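You operate a simulated robot arm through the tools that you are given. There is no shell and no other tool. Be economical: measure what you need, move in short steps, check, and stop when the job is done.

The job below is to be done with a simulated two-armed robot. You get a single attempt, and the scene is never put back.

JOB
On the top of the die bench, fold the grey cloth in half.
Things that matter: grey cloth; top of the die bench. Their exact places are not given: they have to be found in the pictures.

The check looks at the end state, three seconds after you hand in, the way a careful person would. Anything else that was tipped, shoved, dropped, spilled or broken makes it a failure. Flat cloth is picked up by pressing the open fingertips on it (5 to 10 N) and closing them slowly along it; thin cloth reads only 2 to 8 mm in the jaws.

ROBOT AND FRAMES
Two 7-joint arms with two-finger parallel grippers on one trunk, on a base that drives. Base frame: it is fixed to the floor where the robot stands at the start and does not move with it; the origin is under the middle of the robot, x ahead of it, y to its left, z up; the surface under the hand at the start is at about z = 860. Lengths are in mm, angles in degrees, forces in N, time in s.
The left shoulder is at the start at [70, 188, 1115], the right one opposite. With the tool pointing down near the work surface each hand reaches from about 340 to 800 mm from the robot's upright axis, wherever it stands, measured 20 degrees to its own side. Places, roughly: top of the die bench [700, 100, 900]. Payload 3.91 kg a hand.
The tool frame of a hand sits at the grasp point between the pads (the TCP): z along the fingers, y along the line on which they close. The tips reach 30 mm beyond it. Largest opening 110 mm; finger width 20, thickness 10; the body of the gripper, 48 by 112 mm, starts 55 mm behind the TCP.
Orientation is that of the tool frame in the base frame, as a unit quaternion [w, x, y, z]. With the fingers straight down and closing along the base's y, the tool's x points along the base's -x, its y along +y and its z along -z.

CONTROLS
- The arms move only by the tool step_arm. It takes "left_targets", "right_targets" or both (then of equal length, played together; a hand with none holds still); each is a list of rows, each a list of 7 numbers: the shift along the tool's x, y, z in m, then the turn, a rotation vector about the tool's x, y, z in degrees, then the closure, from 0 (fully open) to 1 (shut). In form: [[tx, ty, tz, ax, ay, az, hand], ...]. A call has 1 to 20 rows; each row is the pose to reach, as a shift and turn from the pose commanded when the call began, along the tool's axes at that moment. Rows are played at 5 a second. More than 50 mm and 8.6 degrees between two rows, or a gripper value outside its range, and nothing of the call is played. A pose out of reach is approached as far as the arm can. The call stops where the force on the tool passes 40 N (or 10 N more than at its start, if that is more) or the arm is blocked; 0.2 s more then pass. The fingers move at their own pace (about 72 mm/s each) and stop on an object; they squeeze with about 35 N. The grip force told is the motor's: it shows also when the fingers shut on nothing. Time passes only in rows, and 0.2 s behind the last, so rows that repeat a pose let the fingers close. It gives the time, the measured TCP pose, the force on the tool (base axes), the opening and the grip force at its end, in the units of the frame above (readings bear some noise), with the torque about the TCP (base axes, N m) and any sound that the robot's microphone picked up.
- Cameras (640 x 400 px; columns grow to the right, rows downward): "scene" is now at [132.9, -15.2, 1330.3]; the picture's right is [-0.18, -0.98, 0.00], its down [-0.66, 0.12, -0.74] and it looks along [0.73, -0.13, -0.67] (base axes); focal length 262 px, centre (320, 200). "left" rides on the left gripper at [72, -17, -103] in its tool frame; the picture's right is [0.23, 0.97, 0.00], its down [-0.76, 0.18, -0.62] and it looks along [-0.61, 0.14, 0.78] (tool axes); focal length 222 px, centre (320, 200). "right" rides on the right gripper at [72, 17, -103] in its tool frame; the picture's right is [-0.23, 0.97, 0.00], its down [-0.76, -0.18, -0.62] and it looks along [-0.61, -0.14, 0.78] (tool axes); focal length 222 px, centre (320, 200).
- get_image(camera): a new picture of that camera. No time passes.
- raise_lower(by): slides the trunk up (or, below 0, down) by that many mm; the arms and the scene camera ride with it, the base frame stays. It gives what a move gives, with no picture.
- steer(legs): drives the robot by 1 to 6 legs, each [ahead, turn to the left] in mm and degrees, along the robot's own axes; the way and the turn of a leg run together, so that a leg with both is an arc; at most 1500 mm and 180 degrees a leg. The arms and the cameras ride along, it lands a little off, and it stops where it bumps. It gives what a move gives.
- head_to(pan, tilt): turns the head with the scene camera to pan (to the left, within 86 degrees either way) and tilt (down, from -29 to 69), counted from straight ahead of the robot. It gives what a move gives.
- measure_at(camera, pixels): for up to 12 pixels [column, row] of the newest picture of that camera ("zoom" is the newest enlarged one), the place [x, y, z] in the base frame of the surface seen there, good to about 2 mm. No time passes.
- close_up(camera, box): a new picture of the part [left, top, right, bottom] of that camera's present view, enlarged. No time passes.
- finish_job(): hands the job in; it is judged then, once.

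Go step by step. Measure first, check grasps and placings, and put right what went wrong. The budget is 80 turns and 58 pictures, counting those below and the enlarged ones. Unless the task says otherwise, let go and move clear before handing in, and close with one line.

The tools are called after "Request:" as a command line: name --argument value ..., lists and objects as JSON in quotes. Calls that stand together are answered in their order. step_arm: Moves the arms, as the interface text tells. Its arguments: {"type":"object","properties":{"left_targets":{"type":"array","items":{"type":"array","items":{"type":"number"}}},"right_targets":{"type":"array","items":{"type":"array","items":{"type":"number"}}}},"required":[]} The other tools are called the same way: raise_lower (by) slides the trunk up or down; steer (legs) drives the base; head_to (pan, tilt) turns the head that bears the scene camera; get_image (camera) takes a picture; measure_at (camera, pixels) gives the place of the surface under pixels of a picture; close_up (camera, box) takes an enlarged picture of a part of a camera's view; finish_job () hands the job in.

At the start:

```text
time: 0.0
left_tool_pos: [582.0, 264.4, 1067.5]
left_tcp_rot: [0.0, -0.001, 1.0, 0.0]
left_wrist_force: [0.4, 0.0, 0.2]
left_wrist_torque: [-0.02, -0.02, 0.01]
left_gripper_width: 110.1
left_finger_force: 0.0
right_tool_pos: [579.5, -255.2, 1097.5]
right_tcp_rot: [-0.001, 0.001, 1.0, 0.0]
right_wrist_force: [-0.2, -0.5, -0.7]
right_wrist_torque: [0.0, 0.03, 0.0]
right_gripper_width: 110.0
right_finger_force: 0.0
trunk travel left (down, up): [-625.0, 315.0]
robot x, y, heading: [-5.3, -0.6, -0.0]
head pan, tilt: [-10.4, 42.3]
```

scene: 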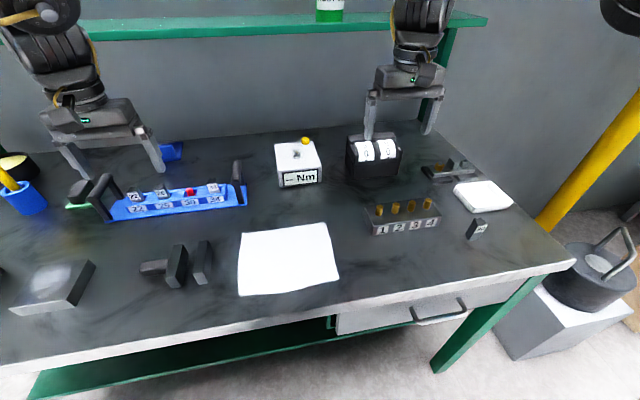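
right: 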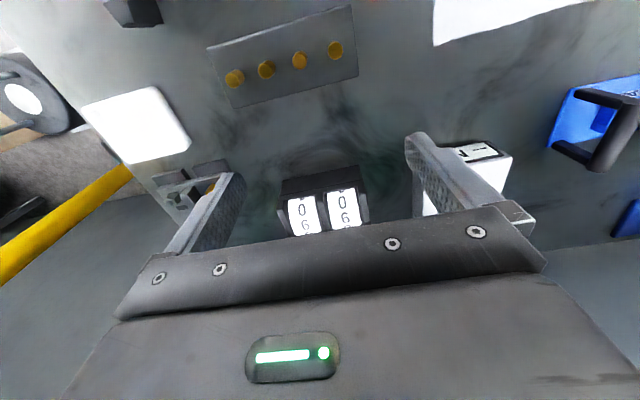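
left: 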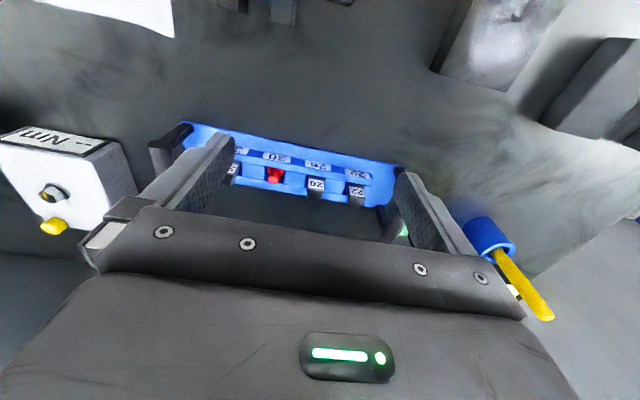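

The picture shows a light flat cloth around (288,258) and a smaller thick white pad at (483,195). I'll enlarge both and measure the corners of the cloth.

Request:
close_up --camera "scene" --box '[220, 205, 360, 305]'

Request:
close_up --camera "scene" --box '[400, 140, 540, 250]'

Request:
measure_at --camera "scene" --pixels '[[243, 235], [325, 225], [337, 278], [240, 293], [288, 258], [210, 295], [360, 260], [483, 195], [203, 245], [176, 248], [330, 308], [400, 200]]'

```text
4.00 times, centred on (290, 255) of scene
```

zoom: 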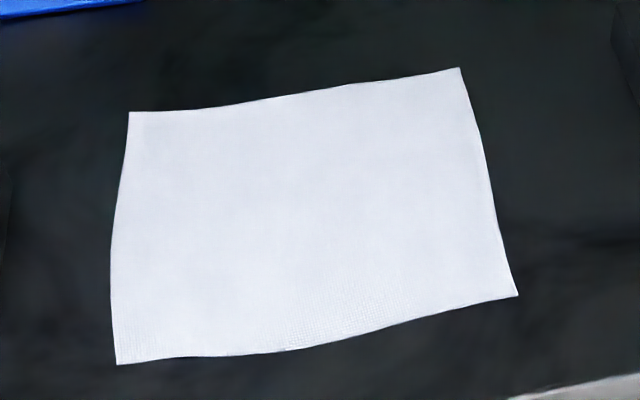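

```text
3.64 times, centred on (470, 195) of scene
```

zoom: 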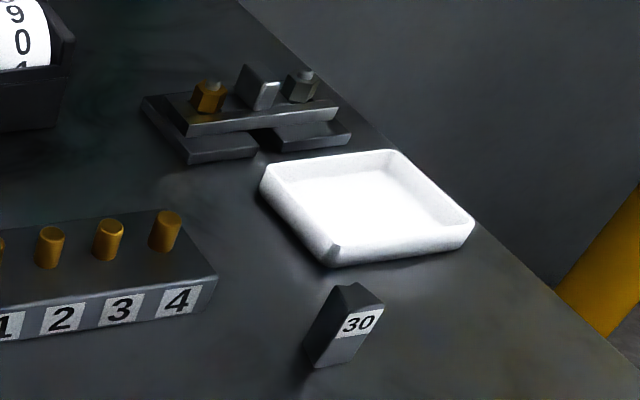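

```text
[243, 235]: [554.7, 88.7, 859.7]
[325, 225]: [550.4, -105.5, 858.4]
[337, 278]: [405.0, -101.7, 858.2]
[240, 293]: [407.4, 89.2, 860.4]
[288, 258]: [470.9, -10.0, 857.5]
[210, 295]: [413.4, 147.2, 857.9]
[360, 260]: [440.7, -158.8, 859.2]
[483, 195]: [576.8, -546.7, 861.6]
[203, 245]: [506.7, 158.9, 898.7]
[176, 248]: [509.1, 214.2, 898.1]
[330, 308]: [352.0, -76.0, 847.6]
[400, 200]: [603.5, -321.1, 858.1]
```

The flat cloth is the one at (242,233)-(340,279); the item on the right is a rigid tray. I'll refine its corners just inside the edges and measure the far-side neighbours.

Request:
measure_at --camera "scene" --pixels '[[242.5, 233.5], [324.5, 222.5], [339, 278.5], [239.5, 295.5], [264, 294], [290, 292], [315, 285], [283, 229], [239, 265], [333, 250], [203, 270], [300, 180]]'

Request:
step_arm --left_targets '[[0.03, -0.04, 0, 0, 0, 0, 0.2], [0.06, -0.08, 0, 0, 0, 0, 0.5], [0.09, -0.11, 0, 0, 0, 0, 0.73], [0.12, -0.14, 0.02, 0, 0, 0, 0.73], [0.15, -0.17, 0.05, 0, 0, 0, 0.73], [0.17, -0.196, 0.08, 0, 0, 0, 0.73], [0.17, -0.196, 0.1, 0, 0, 0, 0.73], [0.17, -0.196, 0.1, 0, 0, 0, 0.73]]' --right_targets '[[0.03, 0.04, 0, 0, 0, 0, 0.2], [0.06, 0.08, 0.01, 0, 0, 0, 0.5], [0.09, 0.11, 0.02, 0, 0, 0, 0.73], [0.12, 0.14, 0.05, 0, 0, 0, 0.73], [0.15, 0.16, 0.08, 0, 0, 0, 0.73], [0.17, 0.175, 0.11, 0, 0, 0, 0.73], [0.17, 0.175, 0.13, 0, 0, 0, 0.73], [0.17, 0.175, 0.13, 0, 0, 0, 0.73]]'

Request:
get_image --camera "left"

Request:
get_image --camera "right"

```text
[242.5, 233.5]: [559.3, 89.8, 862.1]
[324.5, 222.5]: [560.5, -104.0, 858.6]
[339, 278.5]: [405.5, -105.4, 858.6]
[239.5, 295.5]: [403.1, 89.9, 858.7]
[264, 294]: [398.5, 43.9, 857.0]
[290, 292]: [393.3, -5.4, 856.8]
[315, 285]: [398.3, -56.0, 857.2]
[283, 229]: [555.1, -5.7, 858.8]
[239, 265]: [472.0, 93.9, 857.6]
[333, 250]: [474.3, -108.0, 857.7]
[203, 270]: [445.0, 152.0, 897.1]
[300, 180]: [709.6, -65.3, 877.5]
```

```text
refused: row 2 steps farther than a row can; nothing moved
```

```text
52 pictures are left
```

left: 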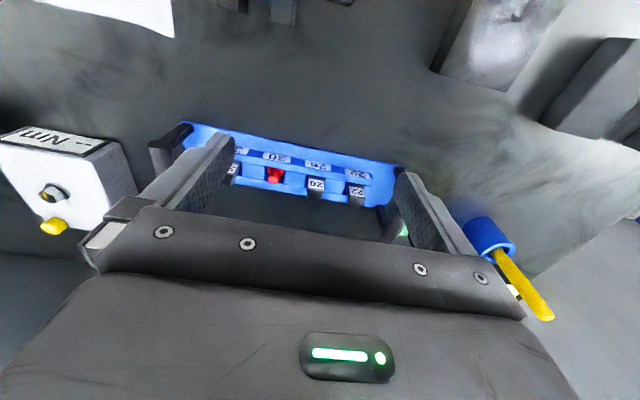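

```text
51 pictures are left
```

right: 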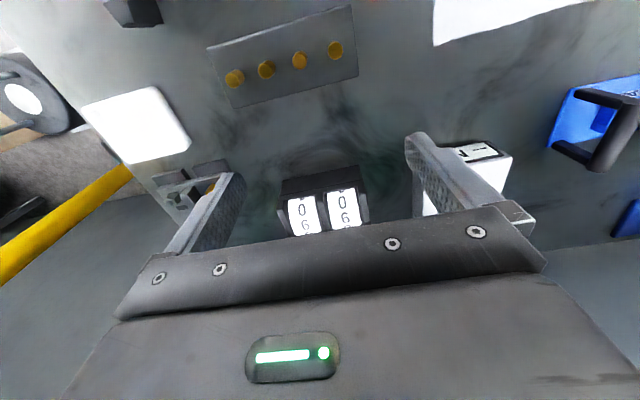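

The move was refused only because its steps were too long. Cloth corners: NL (402,91), NR (404,-107), FR (561,-105), FL (560,91). I'm bringing both hands above the near corners in shorter steps, with the fingers about 30 mm open.

Request:
step_arm --left_targets '[[0.025, -0.028, 0, 0, 0, 0, 0.2], [0.05, -0.056, 0, 0, 0, 0, 0.5], [0.076, -0.084, 0, 0, 0, 0, 0.73], [0.101, -0.112, 0.01, 0, 0, 0, 0.73], [0.126, -0.14, 0.03, 0, 0, 0, 0.73], [0.152, -0.168, 0.05, 0, 0, 0, 0.73], [0.177, -0.197, 0.07, 0, 0, 0, 0.73], [0.177, -0.197, 0.1, 0, 0, 0, 0.73], [0.177, -0.197, 0.1, 0, 0, 0, 0.73]]' --right_targets '[[0.025, 0.025, 0, 0, 0, 0, 0.2], [0.05, 0.05, 0, 0, 0, 0, 0.5], [0.075, 0.074, 0.02, 0, 0, 0, 0.73], [0.1, 0.099, 0.04, 0, 0, 0, 0.73], [0.125, 0.124, 0.06, 0, 0, 0, 0.73], [0.15, 0.148, 0.08, 0, 0, 0, 0.73], [0.1745, 0.173, 0.1, 0, 0, 0, 0.73], [0.1745, 0.173, 0.13, 0, 0, 0, 0.73], [0.1745, 0.173, 0.13, 0, 0, 0, 0.73]]'

Request:
get_image --camera "scene"

Request:
get_image --camera "left"

Request:
get_image --camera "right"

```text
time: 2.0
left_tool_pos: [485.1, 151.6, 1057.4]
left_tcp_rot: [-0.004, 0.0, 1.0, 0.001]
left_wrist_force: [0.7, -1.5, -0.4]
left_wrist_torque: [0.05, 0.08, -0.03]
left_gripper_width: 29.7
left_finger_force: 0.1
left hand out of reach, approached as far as the arm can: row 5, 6, 7, 8, 9
right_tool_pos: [501.5, -175.5, 953.9]
right_tcp_rot: [-0.002, -0.001, 1.0, 0.003]
right_wrist_force: [1.3, -0.5, 0.3]
right_wrist_torque: [0.01, 0.1, 0.01]
right_gripper_width: 29.7
right_finger_force: 0.1
right hand out of reach, approached as far as the arm can: row 5, 6, 7, 8, 9
trunk travel left (down, up): [-625.0, 315.0]
robot x, y, heading: [0.1, 1.3, 0.1]
head pan, tilt: [-10.4, 42.3]
```

```text
50 pictures are left
```

scene: 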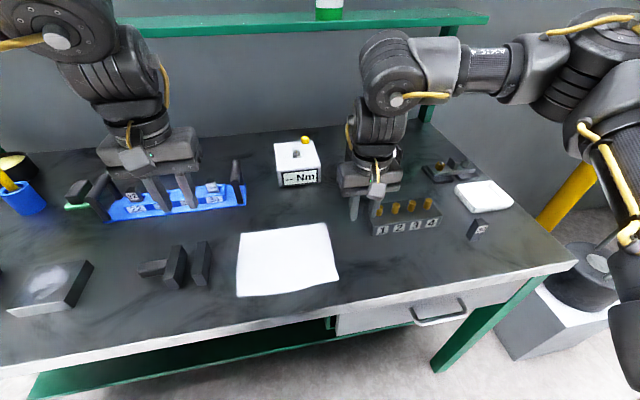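

```text
49 pictures are left
```

left: 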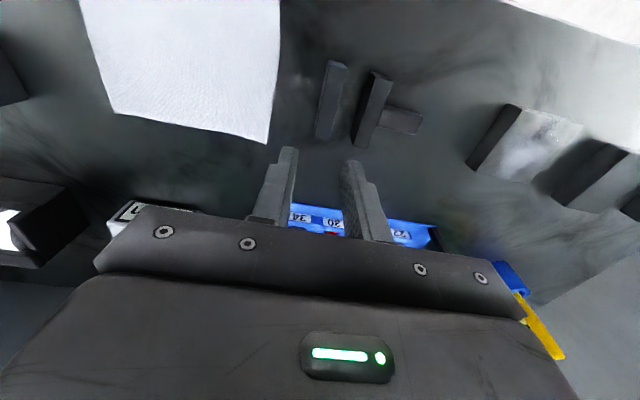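

```text
48 pictures are left
```

right: 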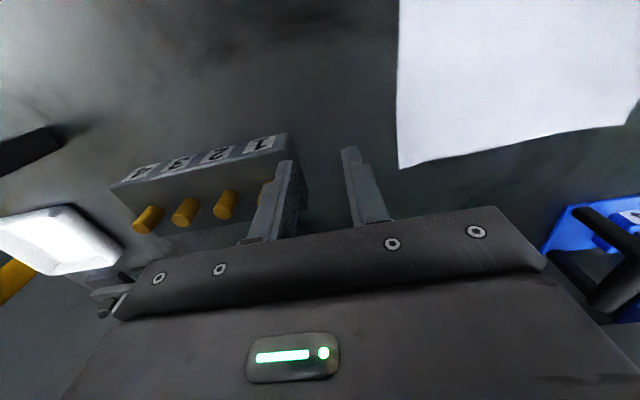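

Both hands ran out of reach close in: left stopped at x=485, right at x=501. The robot stands too near, so I'll back it up 150 mm; the hands are clear above everything behind them.

Request:
steer --legs '[[-150, 0]]'

```text
time: 3.4
left_tool_pos: [331.6, 153.7, 1058.6]
left_tcp_rot: [-0.001, 0.001, 1.0, -0.001]
left_wrist_force: [-0.6, 0.2, -0.3]
left_wrist_torque: [0.01, 0.01, -0.03]
left_gripper_width: 29.8
left_finger_force: 0.1
right_tool_pos: [348.3, -173.9, 957.7]
right_tcp_rot: [0.0, 0.001, 1.0, 0.001]
right_wrist_force: [-0.1, 0.3, -0.6]
right_wrist_torque: [0.0, -0.01, -0.04]
right_gripper_width: 29.9
right_finger_force: 0.1
trunk travel left (down, up): [-625.0, 315.0]
robot x, y, heading: [-155.0, -2.5, 0.2]
head pan, tilt: [-10.4, 42.3]
```

The base is now at x=-155. I'm moving the hands above the near corners, and will then check the poses reached.

Request:
step_arm --left_targets '[[-0.025, -0.02, 0.01, 0, 0, 0, 0.73], [-0.05, -0.04, 0.03, 0, 0, 0, 0.73], [-0.073, -0.06, 0.05, 0, 0, 0, 0.73], [-0.073, -0.087, 0.075, 0, 0, 0, 0.73], [-0.073, -0.087, 0.098, 0, 0, 0, 0.73], [-0.073, -0.087, 0.098, 0, 0, 0, 0.73]]' --right_targets '[[-0.02, 0.02, 0, 0, 0, 0, 0.73], [-0.04, 0.04, 0, 0, 0, 0, 0.73], [-0.057, 0.06, 0, 0, 0, 0, 0.73], [-0.057, 0.08, 0, 0, 0, 0, 0.73], [-0.057, 0.092, 0, 0, 0, 0, 0.73], [-0.057, 0.092, 0, 0, 0, 0, 0.73]]'

Request:
get_image --camera "scene"

Request:
get_image --camera "left"

Request:
get_image --camera "right"

```text
time: 4.8
left_tool_pos: [403.3, 65.0, 960.5]
left_tcp_rot: [0.0, 0.001, 1.0, 0.0]
left_wrist_force: [-0.1, 0.5, 0.1]
left_wrist_torque: [-0.01, 0.01, -0.01]
left_gripper_width: 29.8
left_finger_force: 0.1
right_tool_pos: [403.9, -83.6, 957.2]
right_tcp_rot: [-0.001, 0.001, 1.0, 0.002]
right_wrist_force: [0.7, -0.6, -0.4]
right_wrist_torque: [-0.01, -0.01, -0.02]
right_gripper_width: 29.9
right_finger_force: 0.0
trunk travel left (down, up): [-625.0, 315.0]
robot x, y, heading: [-151.8, -4.6, -0.2]
head pan, tilt: [-10.4, 42.3]
```

```text
47 pictures are left
```

scene: 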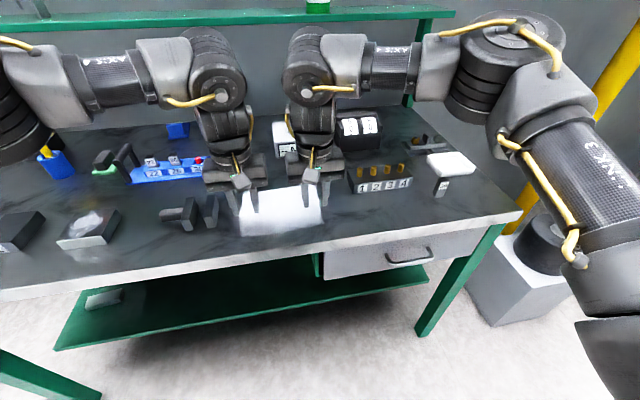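

```text
46 pictures are left
```

left: 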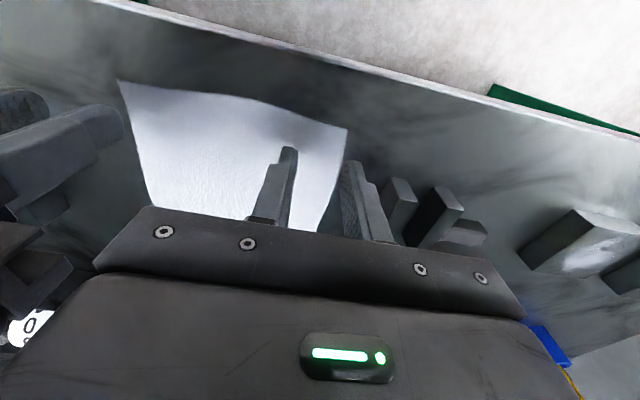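

```text
45 pictures are left
```

right: 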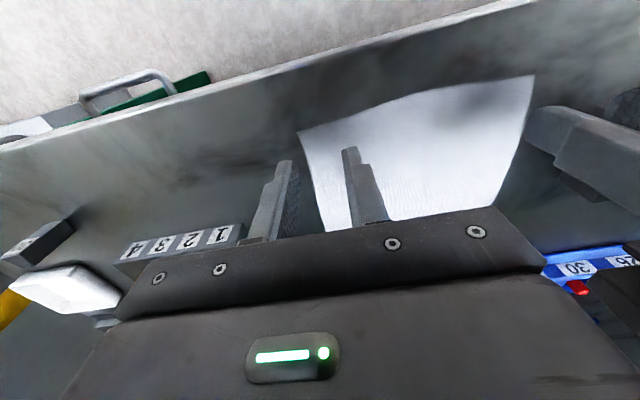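

Both hands are in place over the near corners. I'm checking the corner pixels in the wrist pictures and lowering to just above the cloth.

Request:
measure_at --camera "left" --pixels '[[344, 131], [260, 106], [121, 84], [325, 215]]'

Request:
measure_at --camera "right" --pixels '[[303, 134], [400, 100], [530, 79]]'

Request:
step_arm --left_targets '[[0, 0, 0.025, 0, 0, 0, 0.73], [0, 0, 0.05, 0, 0, 0, 0.73], [0, 0, 0.064, 0, 0, 0, 0.73], [0, 0, 0.064, 0, 0, 0, 0.73]]' --right_targets '[[0, 0, 0.025, 0, 0, 0, 0.73], [0, 0, 0.05, 0, 0, 0, 0.73], [0, 0, 0.061, 0, 0, 0, 0.73], [0, 0, 0.061, 0, 0, 0, 0.73]]'

Request:
get_image --camera "left"

Request:
get_image --camera "right"

```text
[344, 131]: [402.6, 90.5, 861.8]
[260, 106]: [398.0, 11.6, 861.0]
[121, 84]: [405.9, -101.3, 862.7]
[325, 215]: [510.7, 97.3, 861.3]
```

```text
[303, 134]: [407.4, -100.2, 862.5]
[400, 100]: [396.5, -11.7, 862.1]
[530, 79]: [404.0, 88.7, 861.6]
```

```text
time: 5.8
left_tool_pos: [404.6, 66.4, 896.3]
left_tcp_rot: [0.0, 0.001, 1.0, 0.0]
left_wrist_force: [0.7, -0.5, 0.3]
left_wrist_torque: [-0.02, -0.03, 0.03]
left_gripper_width: 29.7
left_finger_force: 0.0
right_tool_pos: [404.5, -82.6, 895.9]
right_tcp_rot: [-0.001, 0.001, 1.0, 0.001]
right_wrist_force: [0.1, 0.1, 0.0]
right_wrist_torque: [0.01, 0.03, 0.0]
right_gripper_width: 29.6
right_finger_force: 0.0
trunk travel left (down, up): [-625.0, 315.0]
robot x, y, heading: [-150.5, -0.9, -0.1]
head pan, tilt: [-10.4, 42.3]
```

```text
44 pictures are left
```

left: 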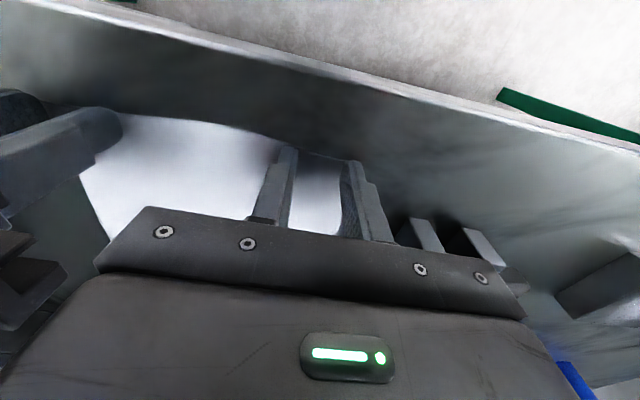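

```text
43 pictures are left
```

right: 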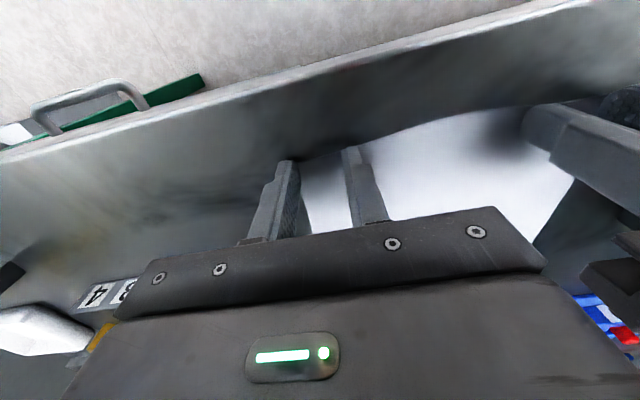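

The tips are about 8 mm above the cloth with the outer fingers right at the side edges. I'll shift slightly inward (3 mm) and press down gently while watching the force.

Request:
step_arm --left_targets '[[-0.003, -0.004, 0.0, 0, 0, 0, 0.73], [-0.003, -0.004, 0.004, 0, 0, 0, 0.73], [-0.003, -0.004, 0.006, 0, 0, 0, 0.73], [-0.003, -0.004, 0.007, 0, 0, 0, 0.73]]' --right_targets '[[-0.003, 0.004, 0.0, 0, 0, 0, 0.73], [-0.003, 0.004, 0.004, 0, 0, 0, 0.73], [-0.003, 0.004, 0.006, 0, 0, 0, 0.73], [-0.003, 0.004, 0.007, 0, 0, 0, 0.73]]'

```text
time: 6.8
left_tool_pos: [405.9, 60.8, 891.1]
left_tcp_rot: [0.0, 0.001, 1.0, 0.001]
left_wrist_force: [0.6, 0.7, 3.5]
left_wrist_torque: [0.02, -0.02, -0.02]
left_gripper_width: 29.8
left_finger_force: 0.1
right_tool_pos: [407.4, -78.8, 890.7]
right_tcp_rot: [0.001, 0.001, 1.0, 0.001]
right_wrist_force: [0.6, 0.0, 10.6]
right_wrist_torque: [-0.1, -0.1, 0.01]
right_gripper_width: 29.7
right_finger_force: 0.0
trunk travel left (down, up): [-625.0, 315.0]
robot x, y, heading: [-150.8, 1.4, -0.2]
head pan, tilt: [-10.4, 42.3]
```

There is contact: 3.5 N left, 10.6 N right. I'm lowering the left 1 mm more, easing the right slightly, and closing both slowly.

Request:
step_arm --left_targets '[[0, 0, 0.001, 0, 0, 0, 0.73], [0, 0, 0.001, 0, 0, 0, 0.76], [0, 0, 0.001, 0, 0, 0, 0.79], [0, 0, 0.001, 0, 0, 0, 0.82], [0, 0, 0.001, 0, 0, 0, 0.85], [0, 0, 0.001, 0, 0, 0, 0.88], [0, 0, 0.001, 0, 0, 0, 0.91], [0, 0, 0.001, 0, 0, 0, 0.94], [0, 0, 0.001, 0, 0, 0, 0.97], [0, 0, 0.001, 0, 0, 0, 1], [0, 0, 0.001, 0, 0, 0, 1], [0, 0, 0.001, 0, 0, 0, 1]]' --right_targets '[[0, 0, -0.0003, 0, 0, 0, 0.73], [0, 0, -0.0003, 0, 0, 0, 0.76], [0, 0, -0.0003, 0, 0, 0, 0.79], [0, 0, -0.0003, 0, 0, 0, 0.82], [0, 0, -0.0003, 0, 0, 0, 0.85], [0, 0, -0.0003, 0, 0, 0, 0.88], [0, 0, -0.0003, 0, 0, 0, 0.91], [0, 0, -0.0003, 0, 0, 0, 0.94], [0, 0, -0.0003, 0, 0, 0, 0.97], [0, 0, -0.0003, 0, 0, 0, 1], [0, 0, -0.0003, 0, 0, 0, 1], [0, 0, -0.0003, 0, 0, 0, 1]]'

Request:
get_image --camera "left"

Request:
get_image --camera "right"

```text
time: 9.4
left_tool_pos: [405.7, 60.8, 890.4]
left_tcp_rot: [0.001, 0.001, 1.0, -0.001]
left_wrist_force: [1.5, 1.6, 29.4]
left_wrist_torque: [0.0, -0.05, 0.01]
left_gripper_width: 1.7
left_finger_force: 34.9
right_tool_pos: [405.9, -79.0, 892.1]
right_tcp_rot: [0.001, 0.001, 1.0, 0.001]
right_wrist_force: [0.5, 0.1, 0.6]
right_wrist_torque: [0.0, 0.0, 0.0]
right_gripper_width: 0.0
right_finger_force: 34.9
trunk travel left (down, up): [-625.0, 315.0]
robot x, y, heading: [-150.8, -1.4, -0.1]
head pan, tilt: [-10.4, 42.3]
```

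```text
42 pictures are left
```

left: 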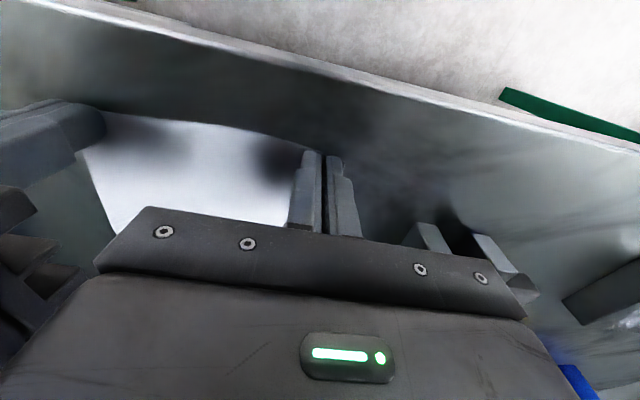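

```text
41 pictures are left
```

right: 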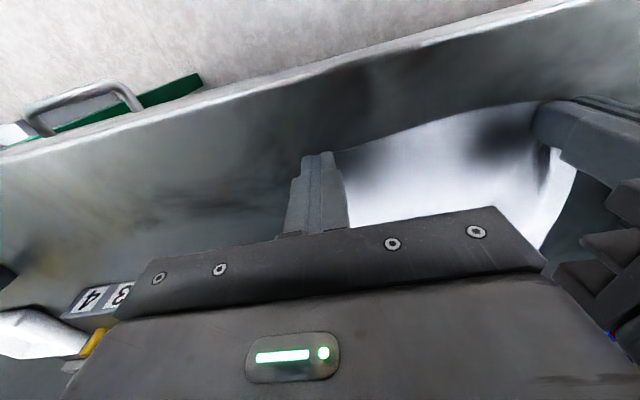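

Left holds cloth (1.7 mm, though it presses at 29 N); right shut on nothing, at 0.0 mm. I'll ease the left up 1.5 mm, lift and reopen the right, then look.

Request:
step_arm --left_targets '[[0, 0, -0.001, 0, 0, 0, 1], [0, 0, -0.002, 0, 0, 0, 1], [0, 0, -0.002, 0, 0, 0, 1], [0, 0, -0.002, 0, 0, 0, 1], [0, 0, -0.002, 0, 0, 0, 1]]' --right_targets '[[0, 0, -0.01, 0, 0, 0, 1], [0, 0, -0.03, 0, 0, 0, 1], [0, 0, -0.05, 0, 0, 0, 0.73], [0, 0, -0.05, 0, 0, 0, 0.73], [0, 0, -0.05, 0, 0, 0, 0.73]]'

Request:
get_image --camera "right"

```text
time: 10.6
left_tool_pos: [404.7, 61.2, 892.2]
left_tcp_rot: [0.0, 0.003, 1.0, 0.0]
left_wrist_force: [-2.4, -0.6, 14.1]
left_wrist_torque: [-0.05, 0.06, -0.01]
left_gripper_width: 1.8
left_finger_force: 35.8
right_tool_pos: [405.7, -78.9, 940.8]
right_tcp_rot: [0.0, 0.001, 1.0, 0.001]
right_wrist_force: [0.1, 0.2, 0.1]
right_wrist_torque: [0.04, 0.01, -0.02]
right_gripper_width: 30.0
right_finger_force: 0.0
trunk travel left (down, up): [-625.0, 315.0]
robot x, y, heading: [-147.1, 0.3, -0.1]
head pan, tilt: [-10.4, 42.3]
```

```text
40 pictures are left
```

right: 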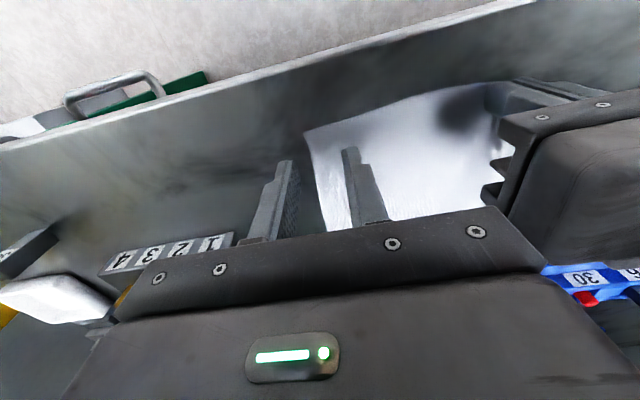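

The right finger's outer tip lies right of the cloth edge now. I'm measuring the shifted corner near (306,133) before trying again.

Request:
measure_at --camera "right" --pixels '[[308, 135], [312, 165], [320, 200], [380, 108], [430, 97]]'

```text
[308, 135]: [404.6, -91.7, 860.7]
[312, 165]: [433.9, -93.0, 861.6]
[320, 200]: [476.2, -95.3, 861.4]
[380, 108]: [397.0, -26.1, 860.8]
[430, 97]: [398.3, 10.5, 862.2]
```

The right corner has moved to about (403,-94), so I'll move 14 mm left and press down again.

Request:
step_arm --right_targets '[[-0.002, 0.014, 0.02, 0, 0, 0, 0.73], [-0.002, 0.014, 0.04, 0, 0, 0, 0.73], [-0.002, 0.014, 0.048, 0, 0, 0, 0.73], [-0.002, 0.014, 0.05, 0, 0, 0, 0.73], [-0.002, 0.014, 0.051, 0, 0, 0, 0.73], [-0.002, 0.014, 0.051, 0, 0, 0, 0.73]]'

Request:
get_image --camera "right"

```text
time: 12.0
left_tool_pos: [404.4, 61.8, 891.3]
left_tcp_rot: [-0.001, 0.002, 1.0, 0.0]
left_wrist_force: [-0.5, 0.6, 0.5]
left_wrist_torque: [-0.02, -0.04, 0.01]
left_gripper_width: 1.8
left_finger_force: 35.3
right_tool_pos: [408.1, -65.5, 891.7]
right_tcp_rot: [0.001, 0.001, 1.0, 0.001]
right_wrist_force: [0.5, -2.0, 21.6]
right_wrist_torque: [-0.23, 0.01, 0.0]
right_gripper_width: 29.8
right_finger_force: 0.9
trunk travel left (down, up): [-625.0, 315.0]
robot x, y, heading: [-151.3, -3.1, -0.1]
head pan, tilt: [-10.4, 42.3]
```

```text
39 pictures are left
```

right: 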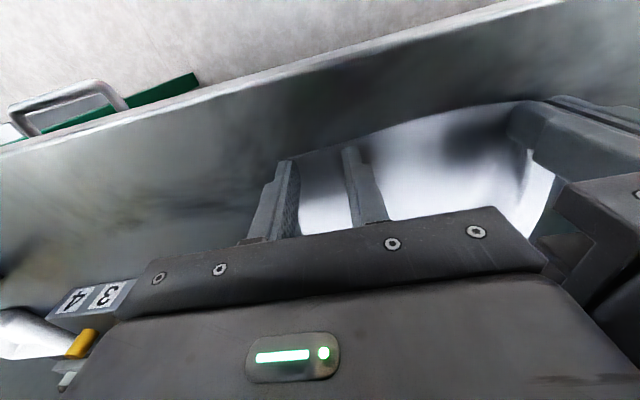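

The press is 21.6 N, a bit firm. I'll ease it by 0.6 mm and close slowly.

Request:
step_arm --right_targets '[[0, 0, -0.0006, 0, 0, 0, 0.73], [0, 0, -0.0006, 0, 0, 0, 0.76], [0, 0, -0.0006, 0, 0, 0, 0.79], [0, 0, -0.0006, 0, 0, 0, 0.82], [0, 0, -0.0006, 0, 0, 0, 0.85], [0, 0, -0.0006, 0, 0, 0, 0.88], [0, 0, -0.0006, 0, 0, 0, 0.91], [0, 0, -0.0006, 0, 0, 0, 0.94], [0, 0, -0.0006, 0, 0, 0, 0.97], [0, 0, -0.0006, 0, 0, 0, 1], [0, 0, -0.0006, 0, 0, 0, 1], [0, 0, -0.0006, 0, 0, 0, 1]]'

Request:
get_image --camera "right"

```text
time: 14.6
left_tool_pos: [405.0, 61.1, 892.3]
left_tcp_rot: [0.001, 0.002, 1.0, -0.001]
left_wrist_force: [-0.3, -6.3, -0.1]
left_wrist_torque: [-0.16, -0.01, -0.01]
left_gripper_width: 1.8
left_finger_force: 35.1
right_tool_pos: [406.8, -65.0, 891.1]
right_tcp_rot: [0.001, 0.0, 1.0, 0.001]
right_wrist_force: [0.1, 6.4, 26.4]
right_wrist_torque: [0.18, 0.04, -0.04]
right_gripper_width: 1.9
right_finger_force: 35.1
trunk travel left (down, up): [-625.0, 315.0]
robot x, y, heading: [-151.9, -0.8, -0.3]
head pan, tilt: [-10.4, 42.3]
```

```text
38 pictures are left
```

right: 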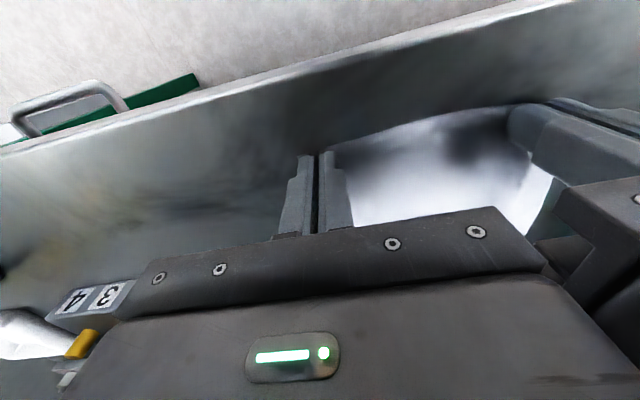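

Both hands now hold cloth (1.8 and 1.9 mm) with a little tension between them. I'll lift 35 mm while moving a little forward, and look.

Request:
step_arm --left_targets '[[0, 0, -0.01, 0, 0, 0, 1], [-0.002, -0.001, -0.02, 0, 0, 0, 1], [-0.005, -0.001, -0.03, 0, 0, 0, 1], [-0.01, -0.001, -0.04, 0, 0, 0, 1], [-0.01, -0.001, -0.04, 0, 0, 0, 1]]' --right_targets '[[0, 0, -0.01, 0, 0, 0, 1], [-0.002, 0.001, -0.02, 0, 0, 0, 1], [-0.005, 0.001, -0.03, 0, 0, 0, 1], [-0.01, 0.001, -0.04, 0, 0, 0, 1], [-0.01, 0.001, -0.04, 0, 0, 0, 1]]'

Request:
close_up --camera "scene" --box '[180, 130, 380, 255]'

Request:
get_image --camera "right"

Request:
get_image --camera "left"

```text
time: 15.8
left_tool_pos: [416.5, 61.0, 930.0]
left_tcp_rot: [-0.001, 0.002, 1.0, 0.0]
left_wrist_force: [0.4, -3.3, 0.2]
left_wrist_torque: [-0.12, -0.01, 0.03]
left_gripper_width: 1.6
left_finger_force: 34.8
right_tool_pos: [420.4, -64.4, 929.2]
right_tcp_rot: [-0.001, 0.001, 1.0, 0.0]
right_wrist_force: [0.2, 1.4, 0.6]
right_wrist_torque: [0.06, 0.02, 0.0]
right_gripper_width: 1.8
right_finger_force: 35.2
trunk travel left (down, up): [-625.0, 315.0]
robot x, y, heading: [-151.7, 0.9, -0.1]
head pan, tilt: [-10.4, 42.3]
```

```text
3.20 times, centred on (280, 192) of scene
```

zoom: 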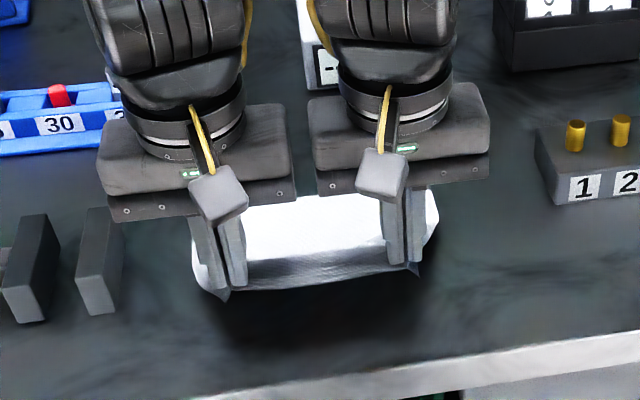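

```text
36 pictures are left
```

right: 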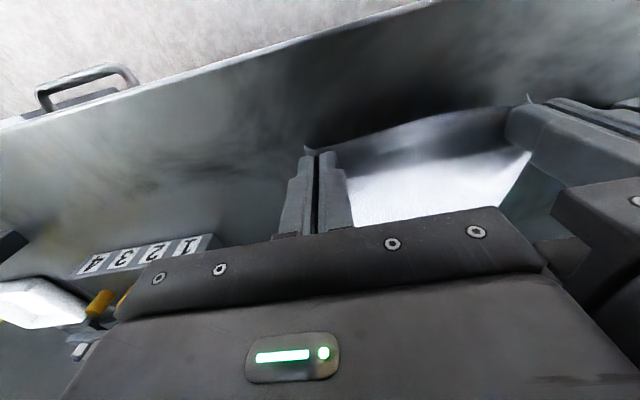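

```text
35 pictures are left
```

left: 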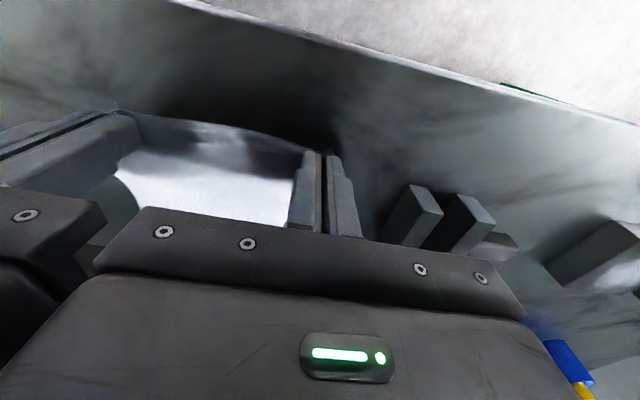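

Both near corners are firmly held and the near edge has come up clean. I'll carry the edge in an arc over the middle line (x about 481), down to about 25 mm above the far edge.

Request:
step_arm --left_targets '[[-0.01, 0, -0.012, 0, 0, 0, 1], [-0.022, 0, -0.022, 0, 0, 0, 1], [-0.035, 0, -0.03, 0, 0, 0, 1], [-0.048, 0, -0.036, 0, 0, 0, 1], [-0.06, 0, -0.038, 0, 0, 0, 1], [-0.072, -0.001, -0.038, 0, 0, 0, 1], [-0.085, -0.002, -0.034, 0, 0, 0, 1], [-0.097, -0.003, -0.026, 0, 0, 0, 1], [-0.109, -0.003, -0.015, 0, 0, 0, 1], [-0.119, -0.003, -0.002, 0, 0, 0, 1], [-0.127, -0.003, 0.011, 0, 0, 0, 1], [-0.127, -0.003, 0.011, 0, 0, 0, 1]]' --right_targets '[[-0.01, 0, -0.012, 0, 0, 0, 1], [-0.022, 0, -0.022, 0, 0, 0, 1], [-0.035, 0, -0.03, 0, 0, 0, 1], [-0.048, 0, -0.036, 0, 0, 0, 1], [-0.06, 0, -0.038, 0, 0, 0, 1], [-0.072, -0.001, -0.038, 0, 0, 0, 1], [-0.085, -0.002, -0.034, 0, 0, 0, 1], [-0.097, -0.003, -0.026, 0, 0, 0, 1], [-0.109, -0.003, -0.015, 0, 0, 0, 1], [-0.119, -0.003, -0.002, 0, 0, 0, 1], [-0.127, -0.003, 0.011, 0, 0, 0, 1], [-0.127, -0.003, 0.011, 0, 0, 0, 1]]'

Request:
close_up --camera "scene" --box '[180, 130, 380, 255]'

Request:
get_image --camera "right"

Request:
get_image --camera "left"

```text
time: 16.9
left_tool_pos: [474.3, 66.4, 969.6]
left_tcp_rot: [-0.001, -0.007, 1.0, -0.012]
left_wrist_force: [0.3, -19.5, -0.5]
left_wrist_torque: [-0.64, -0.03, -0.1]
left_gripper_width: 1.4
left_finger_force: 35.1
right_tool_pos: [478.6, -69.4, 969.0]
right_tcp_rot: [0.0, 0.009, 1.0, 0.014]
right_wrist_force: [-0.1, 19.9, 0.2]
right_wrist_torque: [0.61, 0.01, 0.1]
right_gripper_width: 1.6
right_finger_force: 35.2
trunk travel left (down, up): [-625.0, 315.0]
robot x, y, heading: [-148.5, -0.6, -0.3]
head pan, tilt: [-10.4, 42.3]
stopped in row 5 (left hand): the force on the tool passed its limit at 45 N (the readings are from after the stop); the commanded pose is now the measured one
```

```text
3.20 times, centred on (280, 192) of scene
```

zoom: 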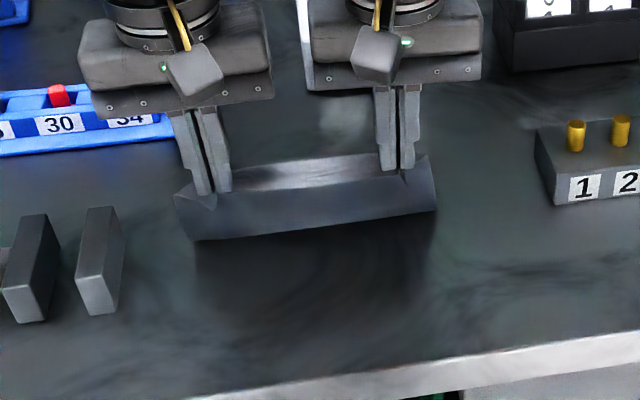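

```text
33 pictures are left
```

right: 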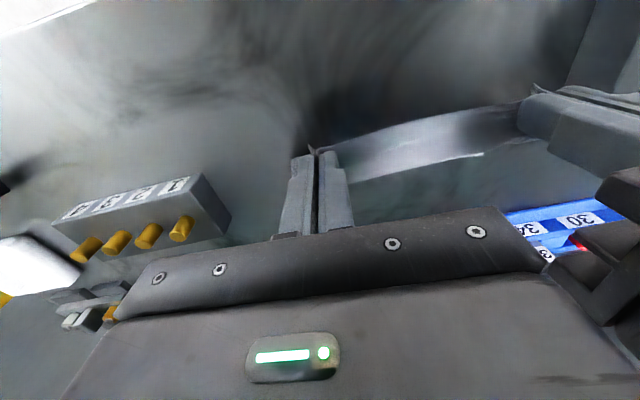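

```text
32 pictures are left
```

left: 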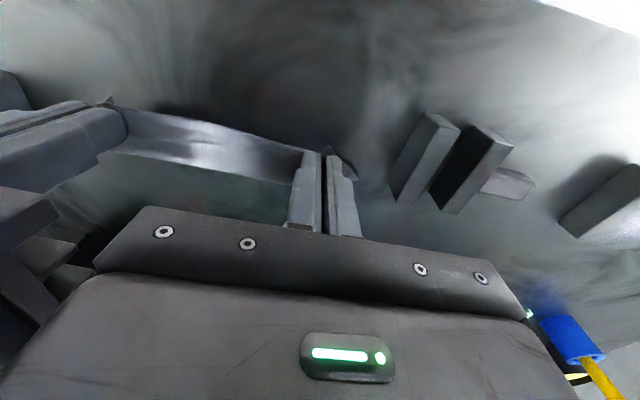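

The motion stopped because the cloth got taut between the hands: they drifted to y=66 and -69, pulling 20 N. Both grips still hold, so I'll bring the hands about 5 mm inward each, with small tilt corrections, and recheck.

Request:
step_arm --left_targets '[[0, -0.002, 0, 0, 0, 0, 1], [0, -0.004, 0, 0, 0, 0, 1], [0, -0.006, 0, 0, 0, 0, 1], [0, -0.006, 0, 0, 0, 0, 1]]' --right_targets '[[0, 0.002, 0, 0, 0, 0, 1], [0, 0.004, 0, 0, 0, 0, 1], [0, 0.006, 0, 0, 0, 0, 1], [0, 0.006, 0, 0, 0, 0, 1]]'

```text
time: 17.9
left_tool_pos: [476.5, 66.2, 969.7]
left_tcp_rot: [0.0, -0.013, 1.0, -0.011]
left_wrist_force: [1.0, -25.2, 0.4]
left_wrist_torque: [-0.79, 0.01, -0.08]
left_gripper_width: 1.5
left_finger_force: 34.8
right_tool_pos: [481.4, -68.9, 970.1]
right_tcp_rot: [0.0, 0.015, 1.0, 0.015]
right_wrist_force: [-1.0, 25.2, -0.3]
right_wrist_torque: [0.75, 0.03, 0.09]
right_gripper_width: 1.8
right_finger_force: 35.1
trunk travel left (down, up): [-625.0, 315.0]
robot x, y, heading: [-152.5, -1.5, -0.2]
head pan, tilt: [-10.4, 42.3]
```

The hands won't come inward and the tension rose to 25 N, so the arms may be touching further up. I'll take a full scene picture.

Request:
get_image --camera "scene"

```text
31 pictures are left
```

scene: 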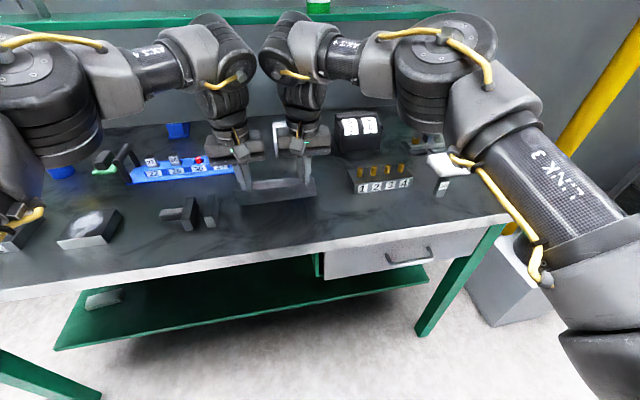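

The two wrists touch near (255,65) in the scene picture and push the hands apart. I'll tilt both hands about 12° so the wrists part and the fingertips come inward, slackening the cloth.

Request:
step_arm --left_targets '[[0, 0, 0, 3, 0, 0, 1], [0, 0, 0, 6, 0, 0, 1], [0, 0, 0, 9, 0, 0, 1], [0, 0, 0, 12, 0, 0, 1], [0, 0, 0, 12, 0, 0, 1]]' --right_targets '[[0, 0, 0, -3, 0, 0, 1], [0, 0, 0, -6, 0, 0, 1], [0, 0, 0, -9, 0, 0, 1], [0, 0, 0, -12, 0, 0, 1], [0, 0, 0, -12, 0, 0, 1]]'

Request:
get_image --camera "scene"

```text
time: 19.1
left_tool_pos: [473.4, 61.0, 969.5]
left_tcp_rot: [0.0, -0.008, 0.994, -0.113]
left_wrist_force: [0.4, -0.3, -0.7]
left_wrist_torque: [0.03, 0.01, 0.0]
left_gripper_width: 1.5
left_finger_force: 34.9
right_tool_pos: [477.8, -63.3, 968.7]
right_tcp_rot: [0.001, 0.01, 0.993, 0.115]
right_wrist_force: [1.5, 0.6, 0.1]
right_wrist_torque: [-0.02, 0.05, -0.01]
right_gripper_width: 1.8
right_finger_force: 35.1
trunk travel left (down, up): [-625.0, 315.0]
robot x, y, heading: [-144.9, 0.3, -0.0]
head pan, tilt: [-10.4, 42.3]
```

```text
30 pictures are left
```

scene: 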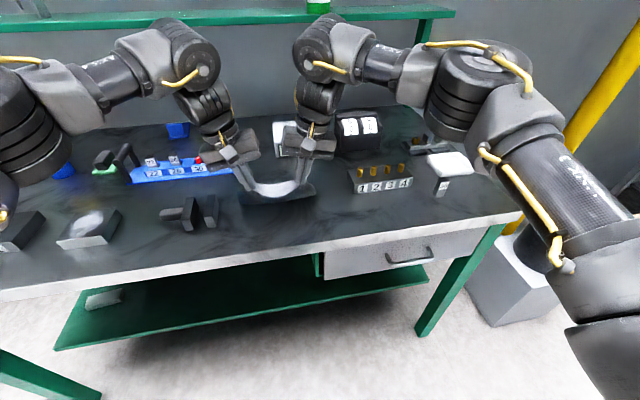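

The wrists are apart, tension is gone and the cloth sags slightly. Before going on I'll check where the cloth's far part lies now.

Request:
close_up --camera "scene" --box '[210, 110, 350, 220]'

Request:
get_image --camera "left"

```text
3.64 times, centred on (280, 165) of scene
```

zoom: 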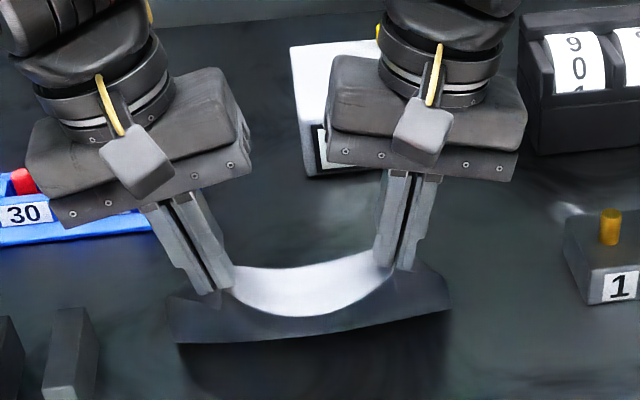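

```text
28 pictures are left
```

left: 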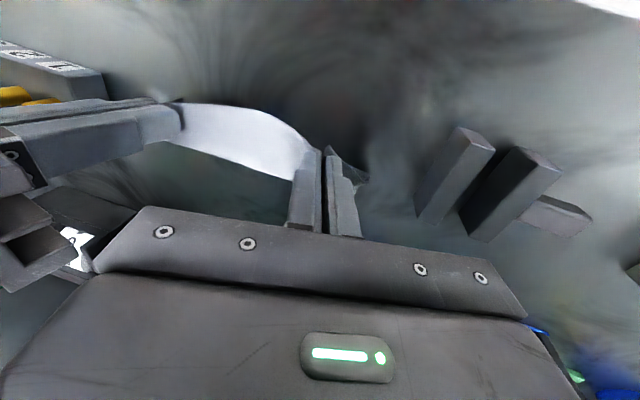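

I'm measuring the bottom edge of the standing dark face and the bright inner face.

Request:
measure_at --camera "zoom" --pixels '[[182, 340], [310, 330], [445, 308], [170, 300], [445, 268], [260, 290], [300, 290], [350, 285], [310, 318], [300, 240]]'

Request:
measure_at --camera "left" --pixels '[[240, 140], [240, 175], [200, 150], [250, 115]]'

```text
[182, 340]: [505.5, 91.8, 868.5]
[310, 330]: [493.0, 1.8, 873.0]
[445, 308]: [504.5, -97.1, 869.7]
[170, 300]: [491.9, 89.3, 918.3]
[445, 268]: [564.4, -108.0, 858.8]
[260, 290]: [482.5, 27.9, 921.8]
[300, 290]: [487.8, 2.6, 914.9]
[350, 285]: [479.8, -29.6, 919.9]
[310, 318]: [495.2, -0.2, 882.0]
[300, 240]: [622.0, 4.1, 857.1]
```

```text
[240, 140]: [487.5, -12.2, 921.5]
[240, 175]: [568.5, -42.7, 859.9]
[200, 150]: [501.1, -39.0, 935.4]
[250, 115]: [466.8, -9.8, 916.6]
```

The cloth hasn't slid: it stands up at x≈505 and its far edge is still at about 562. I'll continue the arc to the far edge, keeping the tilt and spreading the hands a little.

Request:
step_arm --left_targets '[[-0.015, 0.0019, 0.0037, 0, 0, 0, 1], [-0.027, 0.0032, 0.0095, 0, 0, 0, 1], [-0.037, 0.0058, 0.0161, 0, 0, 0, 1], [-0.049, 0.0082, 0.0268, 0, 0, 0, 1], [-0.062, 0.0114, 0.0405, 0, 0, 0, 1], [-0.072, 0.0148, 0.0551, 0, 0, 0, 1], [-0.077, 0.0177, 0.0677, 0, 0, 0, 1], [-0.077, 0.0177, 0.0677, 0, 0, 0, 1]]' --right_targets '[[-0.011, -0.0029, 0.0034, 0, 0, 0, 1], [-0.023, -0.0062, 0.0088, 0, 0, 0, 1], [-0.033, -0.0097, 0.0152, 0, 0, 0, 1], [-0.045, -0.0142, 0.0255, 0, 0, 0, 1], [-0.058, -0.0183, 0.0389, 0, 0, 0, 1], [-0.068, -0.0227, 0.0532, 0, 0, 0, 1], [-0.073, -0.0257, 0.0659, 0, 0, 0, 1], [-0.073, -0.0257, 0.0659, 0, 0, 0, 1]]'

Request:
close_up --camera "scene" --box '[210, 110, 350, 220]'

Request:
get_image --camera "left"

Request:
get_image --camera "right"

```text
time: 20.9
left_tool_pos: [550.4, 65.3, 898.9]
left_tcp_rot: [0.001, -0.008, 0.994, -0.113]
left_wrist_force: [-0.6, 0.4, 0.1]
left_wrist_torque: [0.03, 0.01, -0.02]
left_gripper_width: 1.7
left_finger_force: 34.8
right_tool_pos: [548.7, -74.6, 899.1]
right_tcp_rot: [0.0, 0.009, 0.993, 0.115]
right_wrist_force: [-0.2, 1.0, -0.4]
right_wrist_torque: [0.01, -0.04, -0.01]
right_gripper_width: 1.5
right_finger_force: 35.0
trunk travel left (down, up): [-625.0, 315.0]
robot x, y, heading: [-152.4, -3.4, -0.0]
head pan, tilt: [-10.4, 42.3]
```

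```text
3.64 times, centred on (280, 165) of scene
```

zoom: 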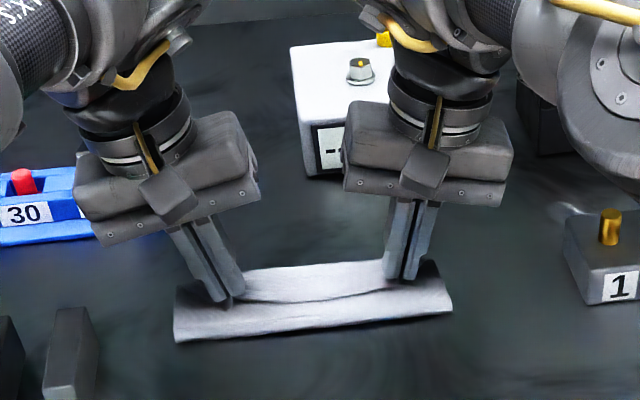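

```text
26 pictures are left
```

left: 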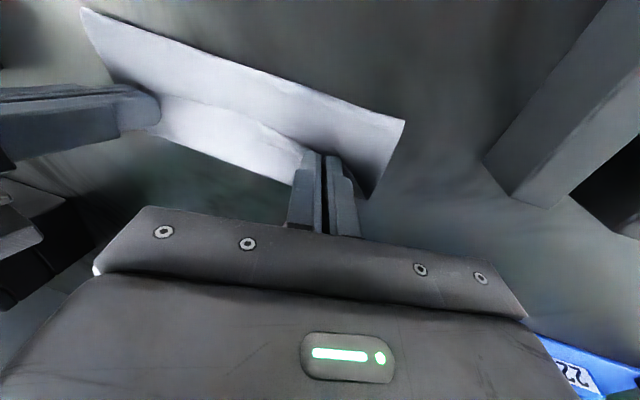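

```text
25 pictures are left
```

right: 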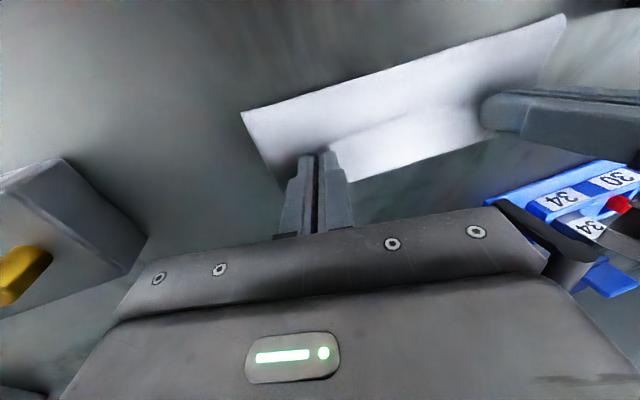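

The fold is formed: front fold at zoom (175-450, 340-310), upper edge at (315,298), lower far edge near (310,265). I'll measure how far the upper edge sits from the far edge.

Request:
measure_at --camera "zoom" --pixels '[[176, 340], [310, 328], [450, 312], [270, 298], [320, 297], [370, 290], [270, 275], [320, 268], [370, 264], [436, 264], [180, 292], [450, 295]]'

Request:
measure_at --camera "left" --pixels '[[230, 110], [240, 120], [230, 150], [290, 180], [180, 138], [400, 122], [372, 190]]'

```text
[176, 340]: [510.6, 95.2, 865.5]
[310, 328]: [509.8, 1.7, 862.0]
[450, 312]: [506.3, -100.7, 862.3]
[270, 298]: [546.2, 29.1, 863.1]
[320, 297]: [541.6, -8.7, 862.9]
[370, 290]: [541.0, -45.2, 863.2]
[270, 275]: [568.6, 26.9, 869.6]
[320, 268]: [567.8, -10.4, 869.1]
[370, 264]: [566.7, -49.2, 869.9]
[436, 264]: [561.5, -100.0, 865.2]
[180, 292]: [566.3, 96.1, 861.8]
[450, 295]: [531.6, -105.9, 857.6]
```

```text
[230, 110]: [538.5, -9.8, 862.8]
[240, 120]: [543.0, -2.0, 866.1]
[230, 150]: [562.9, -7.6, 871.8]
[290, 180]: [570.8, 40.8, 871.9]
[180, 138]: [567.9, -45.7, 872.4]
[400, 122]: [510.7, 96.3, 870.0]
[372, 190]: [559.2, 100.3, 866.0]
```

The upper edge folded back on itself: near edge at x≈542, bend at x≈568, fold line at 510 instead of 481. The hands need tilting so the fingertips point back toward me, which takes more reach. I'll lift back over the middle first, then drive closer.

Request:
step_arm --left_targets '[[0.008, -0.003, -0.0125, 0, 0, 0, 1], [0.015, -0.0059, -0.0253, 0, 0, 0, 1], [0.027, -0.009, -0.0375, 0, 0, 0, 1], [0.04, -0.0115, -0.0497, 0, 0, 0, 1], [0.055, -0.013, -0.058, 0, 0, 0, 1], [0.07, -0.0149, -0.0643, 0, 0, 0, 1], [0.083, -0.014, -0.06, 0, 0, 0, 1], [0.095, -0.0126, -0.0545, 0, 0, 0, 1], [0.11, -0.0108, -0.0468, 0, 0, 0, 1], [0.11, -0.0108, -0.0468, 0, 0, 0, 1]]' --right_targets '[[0.008, 0.003, -0.0125, 0, 0, 0, 1], [0.015, 0.0059, -0.0253, 0, 0, 0, 1], [0.027, 0.009, -0.0375, 0, 0, 0, 1], [0.04, 0.0116, -0.0497, 0, 0, 0, 1], [0.055, 0.0131, -0.058, 0, 0, 0, 1], [0.07, 0.015, -0.0643, 0, 0, 0, 1], [0.083, 0.0141, -0.06, 0, 0, 0, 1], [0.095, 0.0128, -0.0545, 0, 0, 0, 1], [0.11, 0.0109, -0.0468, 0, 0, 0, 1], [0.11, 0.0109, -0.0468, 0, 0, 0, 1]]'

Request:
steer --legs '[[80, 0]]'

Request:
get_image --camera "scene"

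```text
time: 23.1
left_tool_pos: [442.1, 62.7, 947.0]
left_tcp_rot: [0.001, -0.008, 0.994, -0.113]
left_wrist_force: [-0.3, 0.4, 0.1]
left_wrist_torque: [0.0, 0.0, -0.04]
left_gripper_width: 1.5
left_finger_force: 34.8
right_tool_pos: [439.8, -74.6, 946.1]
right_tcp_rot: [0.001, 0.009, 0.993, 0.115]
right_wrist_force: [-0.4, 0.0, -0.3]
right_wrist_torque: [0.01, -0.02, 0.0]
right_gripper_width: 1.4
right_finger_force: 35.2
trunk travel left (down, up): [-625.0, 315.0]
robot x, y, heading: [-150.0, -0.1, -0.0]
head pan, tilt: [-10.4, 42.3]
```

```text
time: 24.1
left_tool_pos: [510.1, 62.2, 954.4]
left_tcp_rot: [0.008, -0.005, 0.994, -0.113]
left_wrist_force: [-0.6, -0.1, 0.0]
left_wrist_torque: [0.04, -0.01, 0.03]
left_gripper_width: 1.6
left_finger_force: 35.5
right_tool_pos: [508.8, -73.5, 955.8]
right_tcp_rot: [0.008, 0.008, 0.993, 0.115]
right_wrist_force: [-0.3, 0.0, 1.2]
right_wrist_torque: [-0.05, -0.01, -0.01]
right_gripper_width: 1.5
right_finger_force: 35.1
trunk travel left (down, up): [-625.0, 315.0]
robot x, y, heading: [-74.6, 1.7, -0.1]
head pan, tilt: [-10.4, 42.3]
```

```text
24 pictures are left
```

scene: 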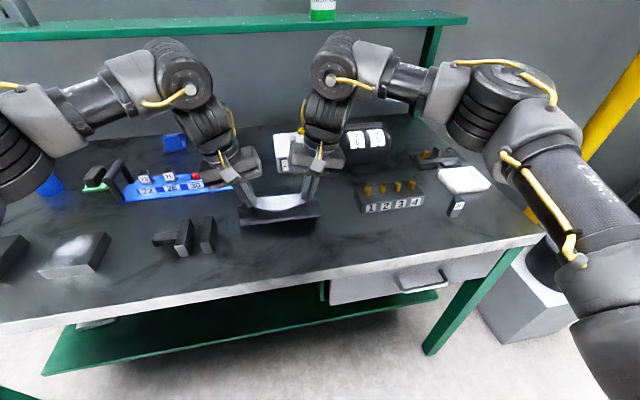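

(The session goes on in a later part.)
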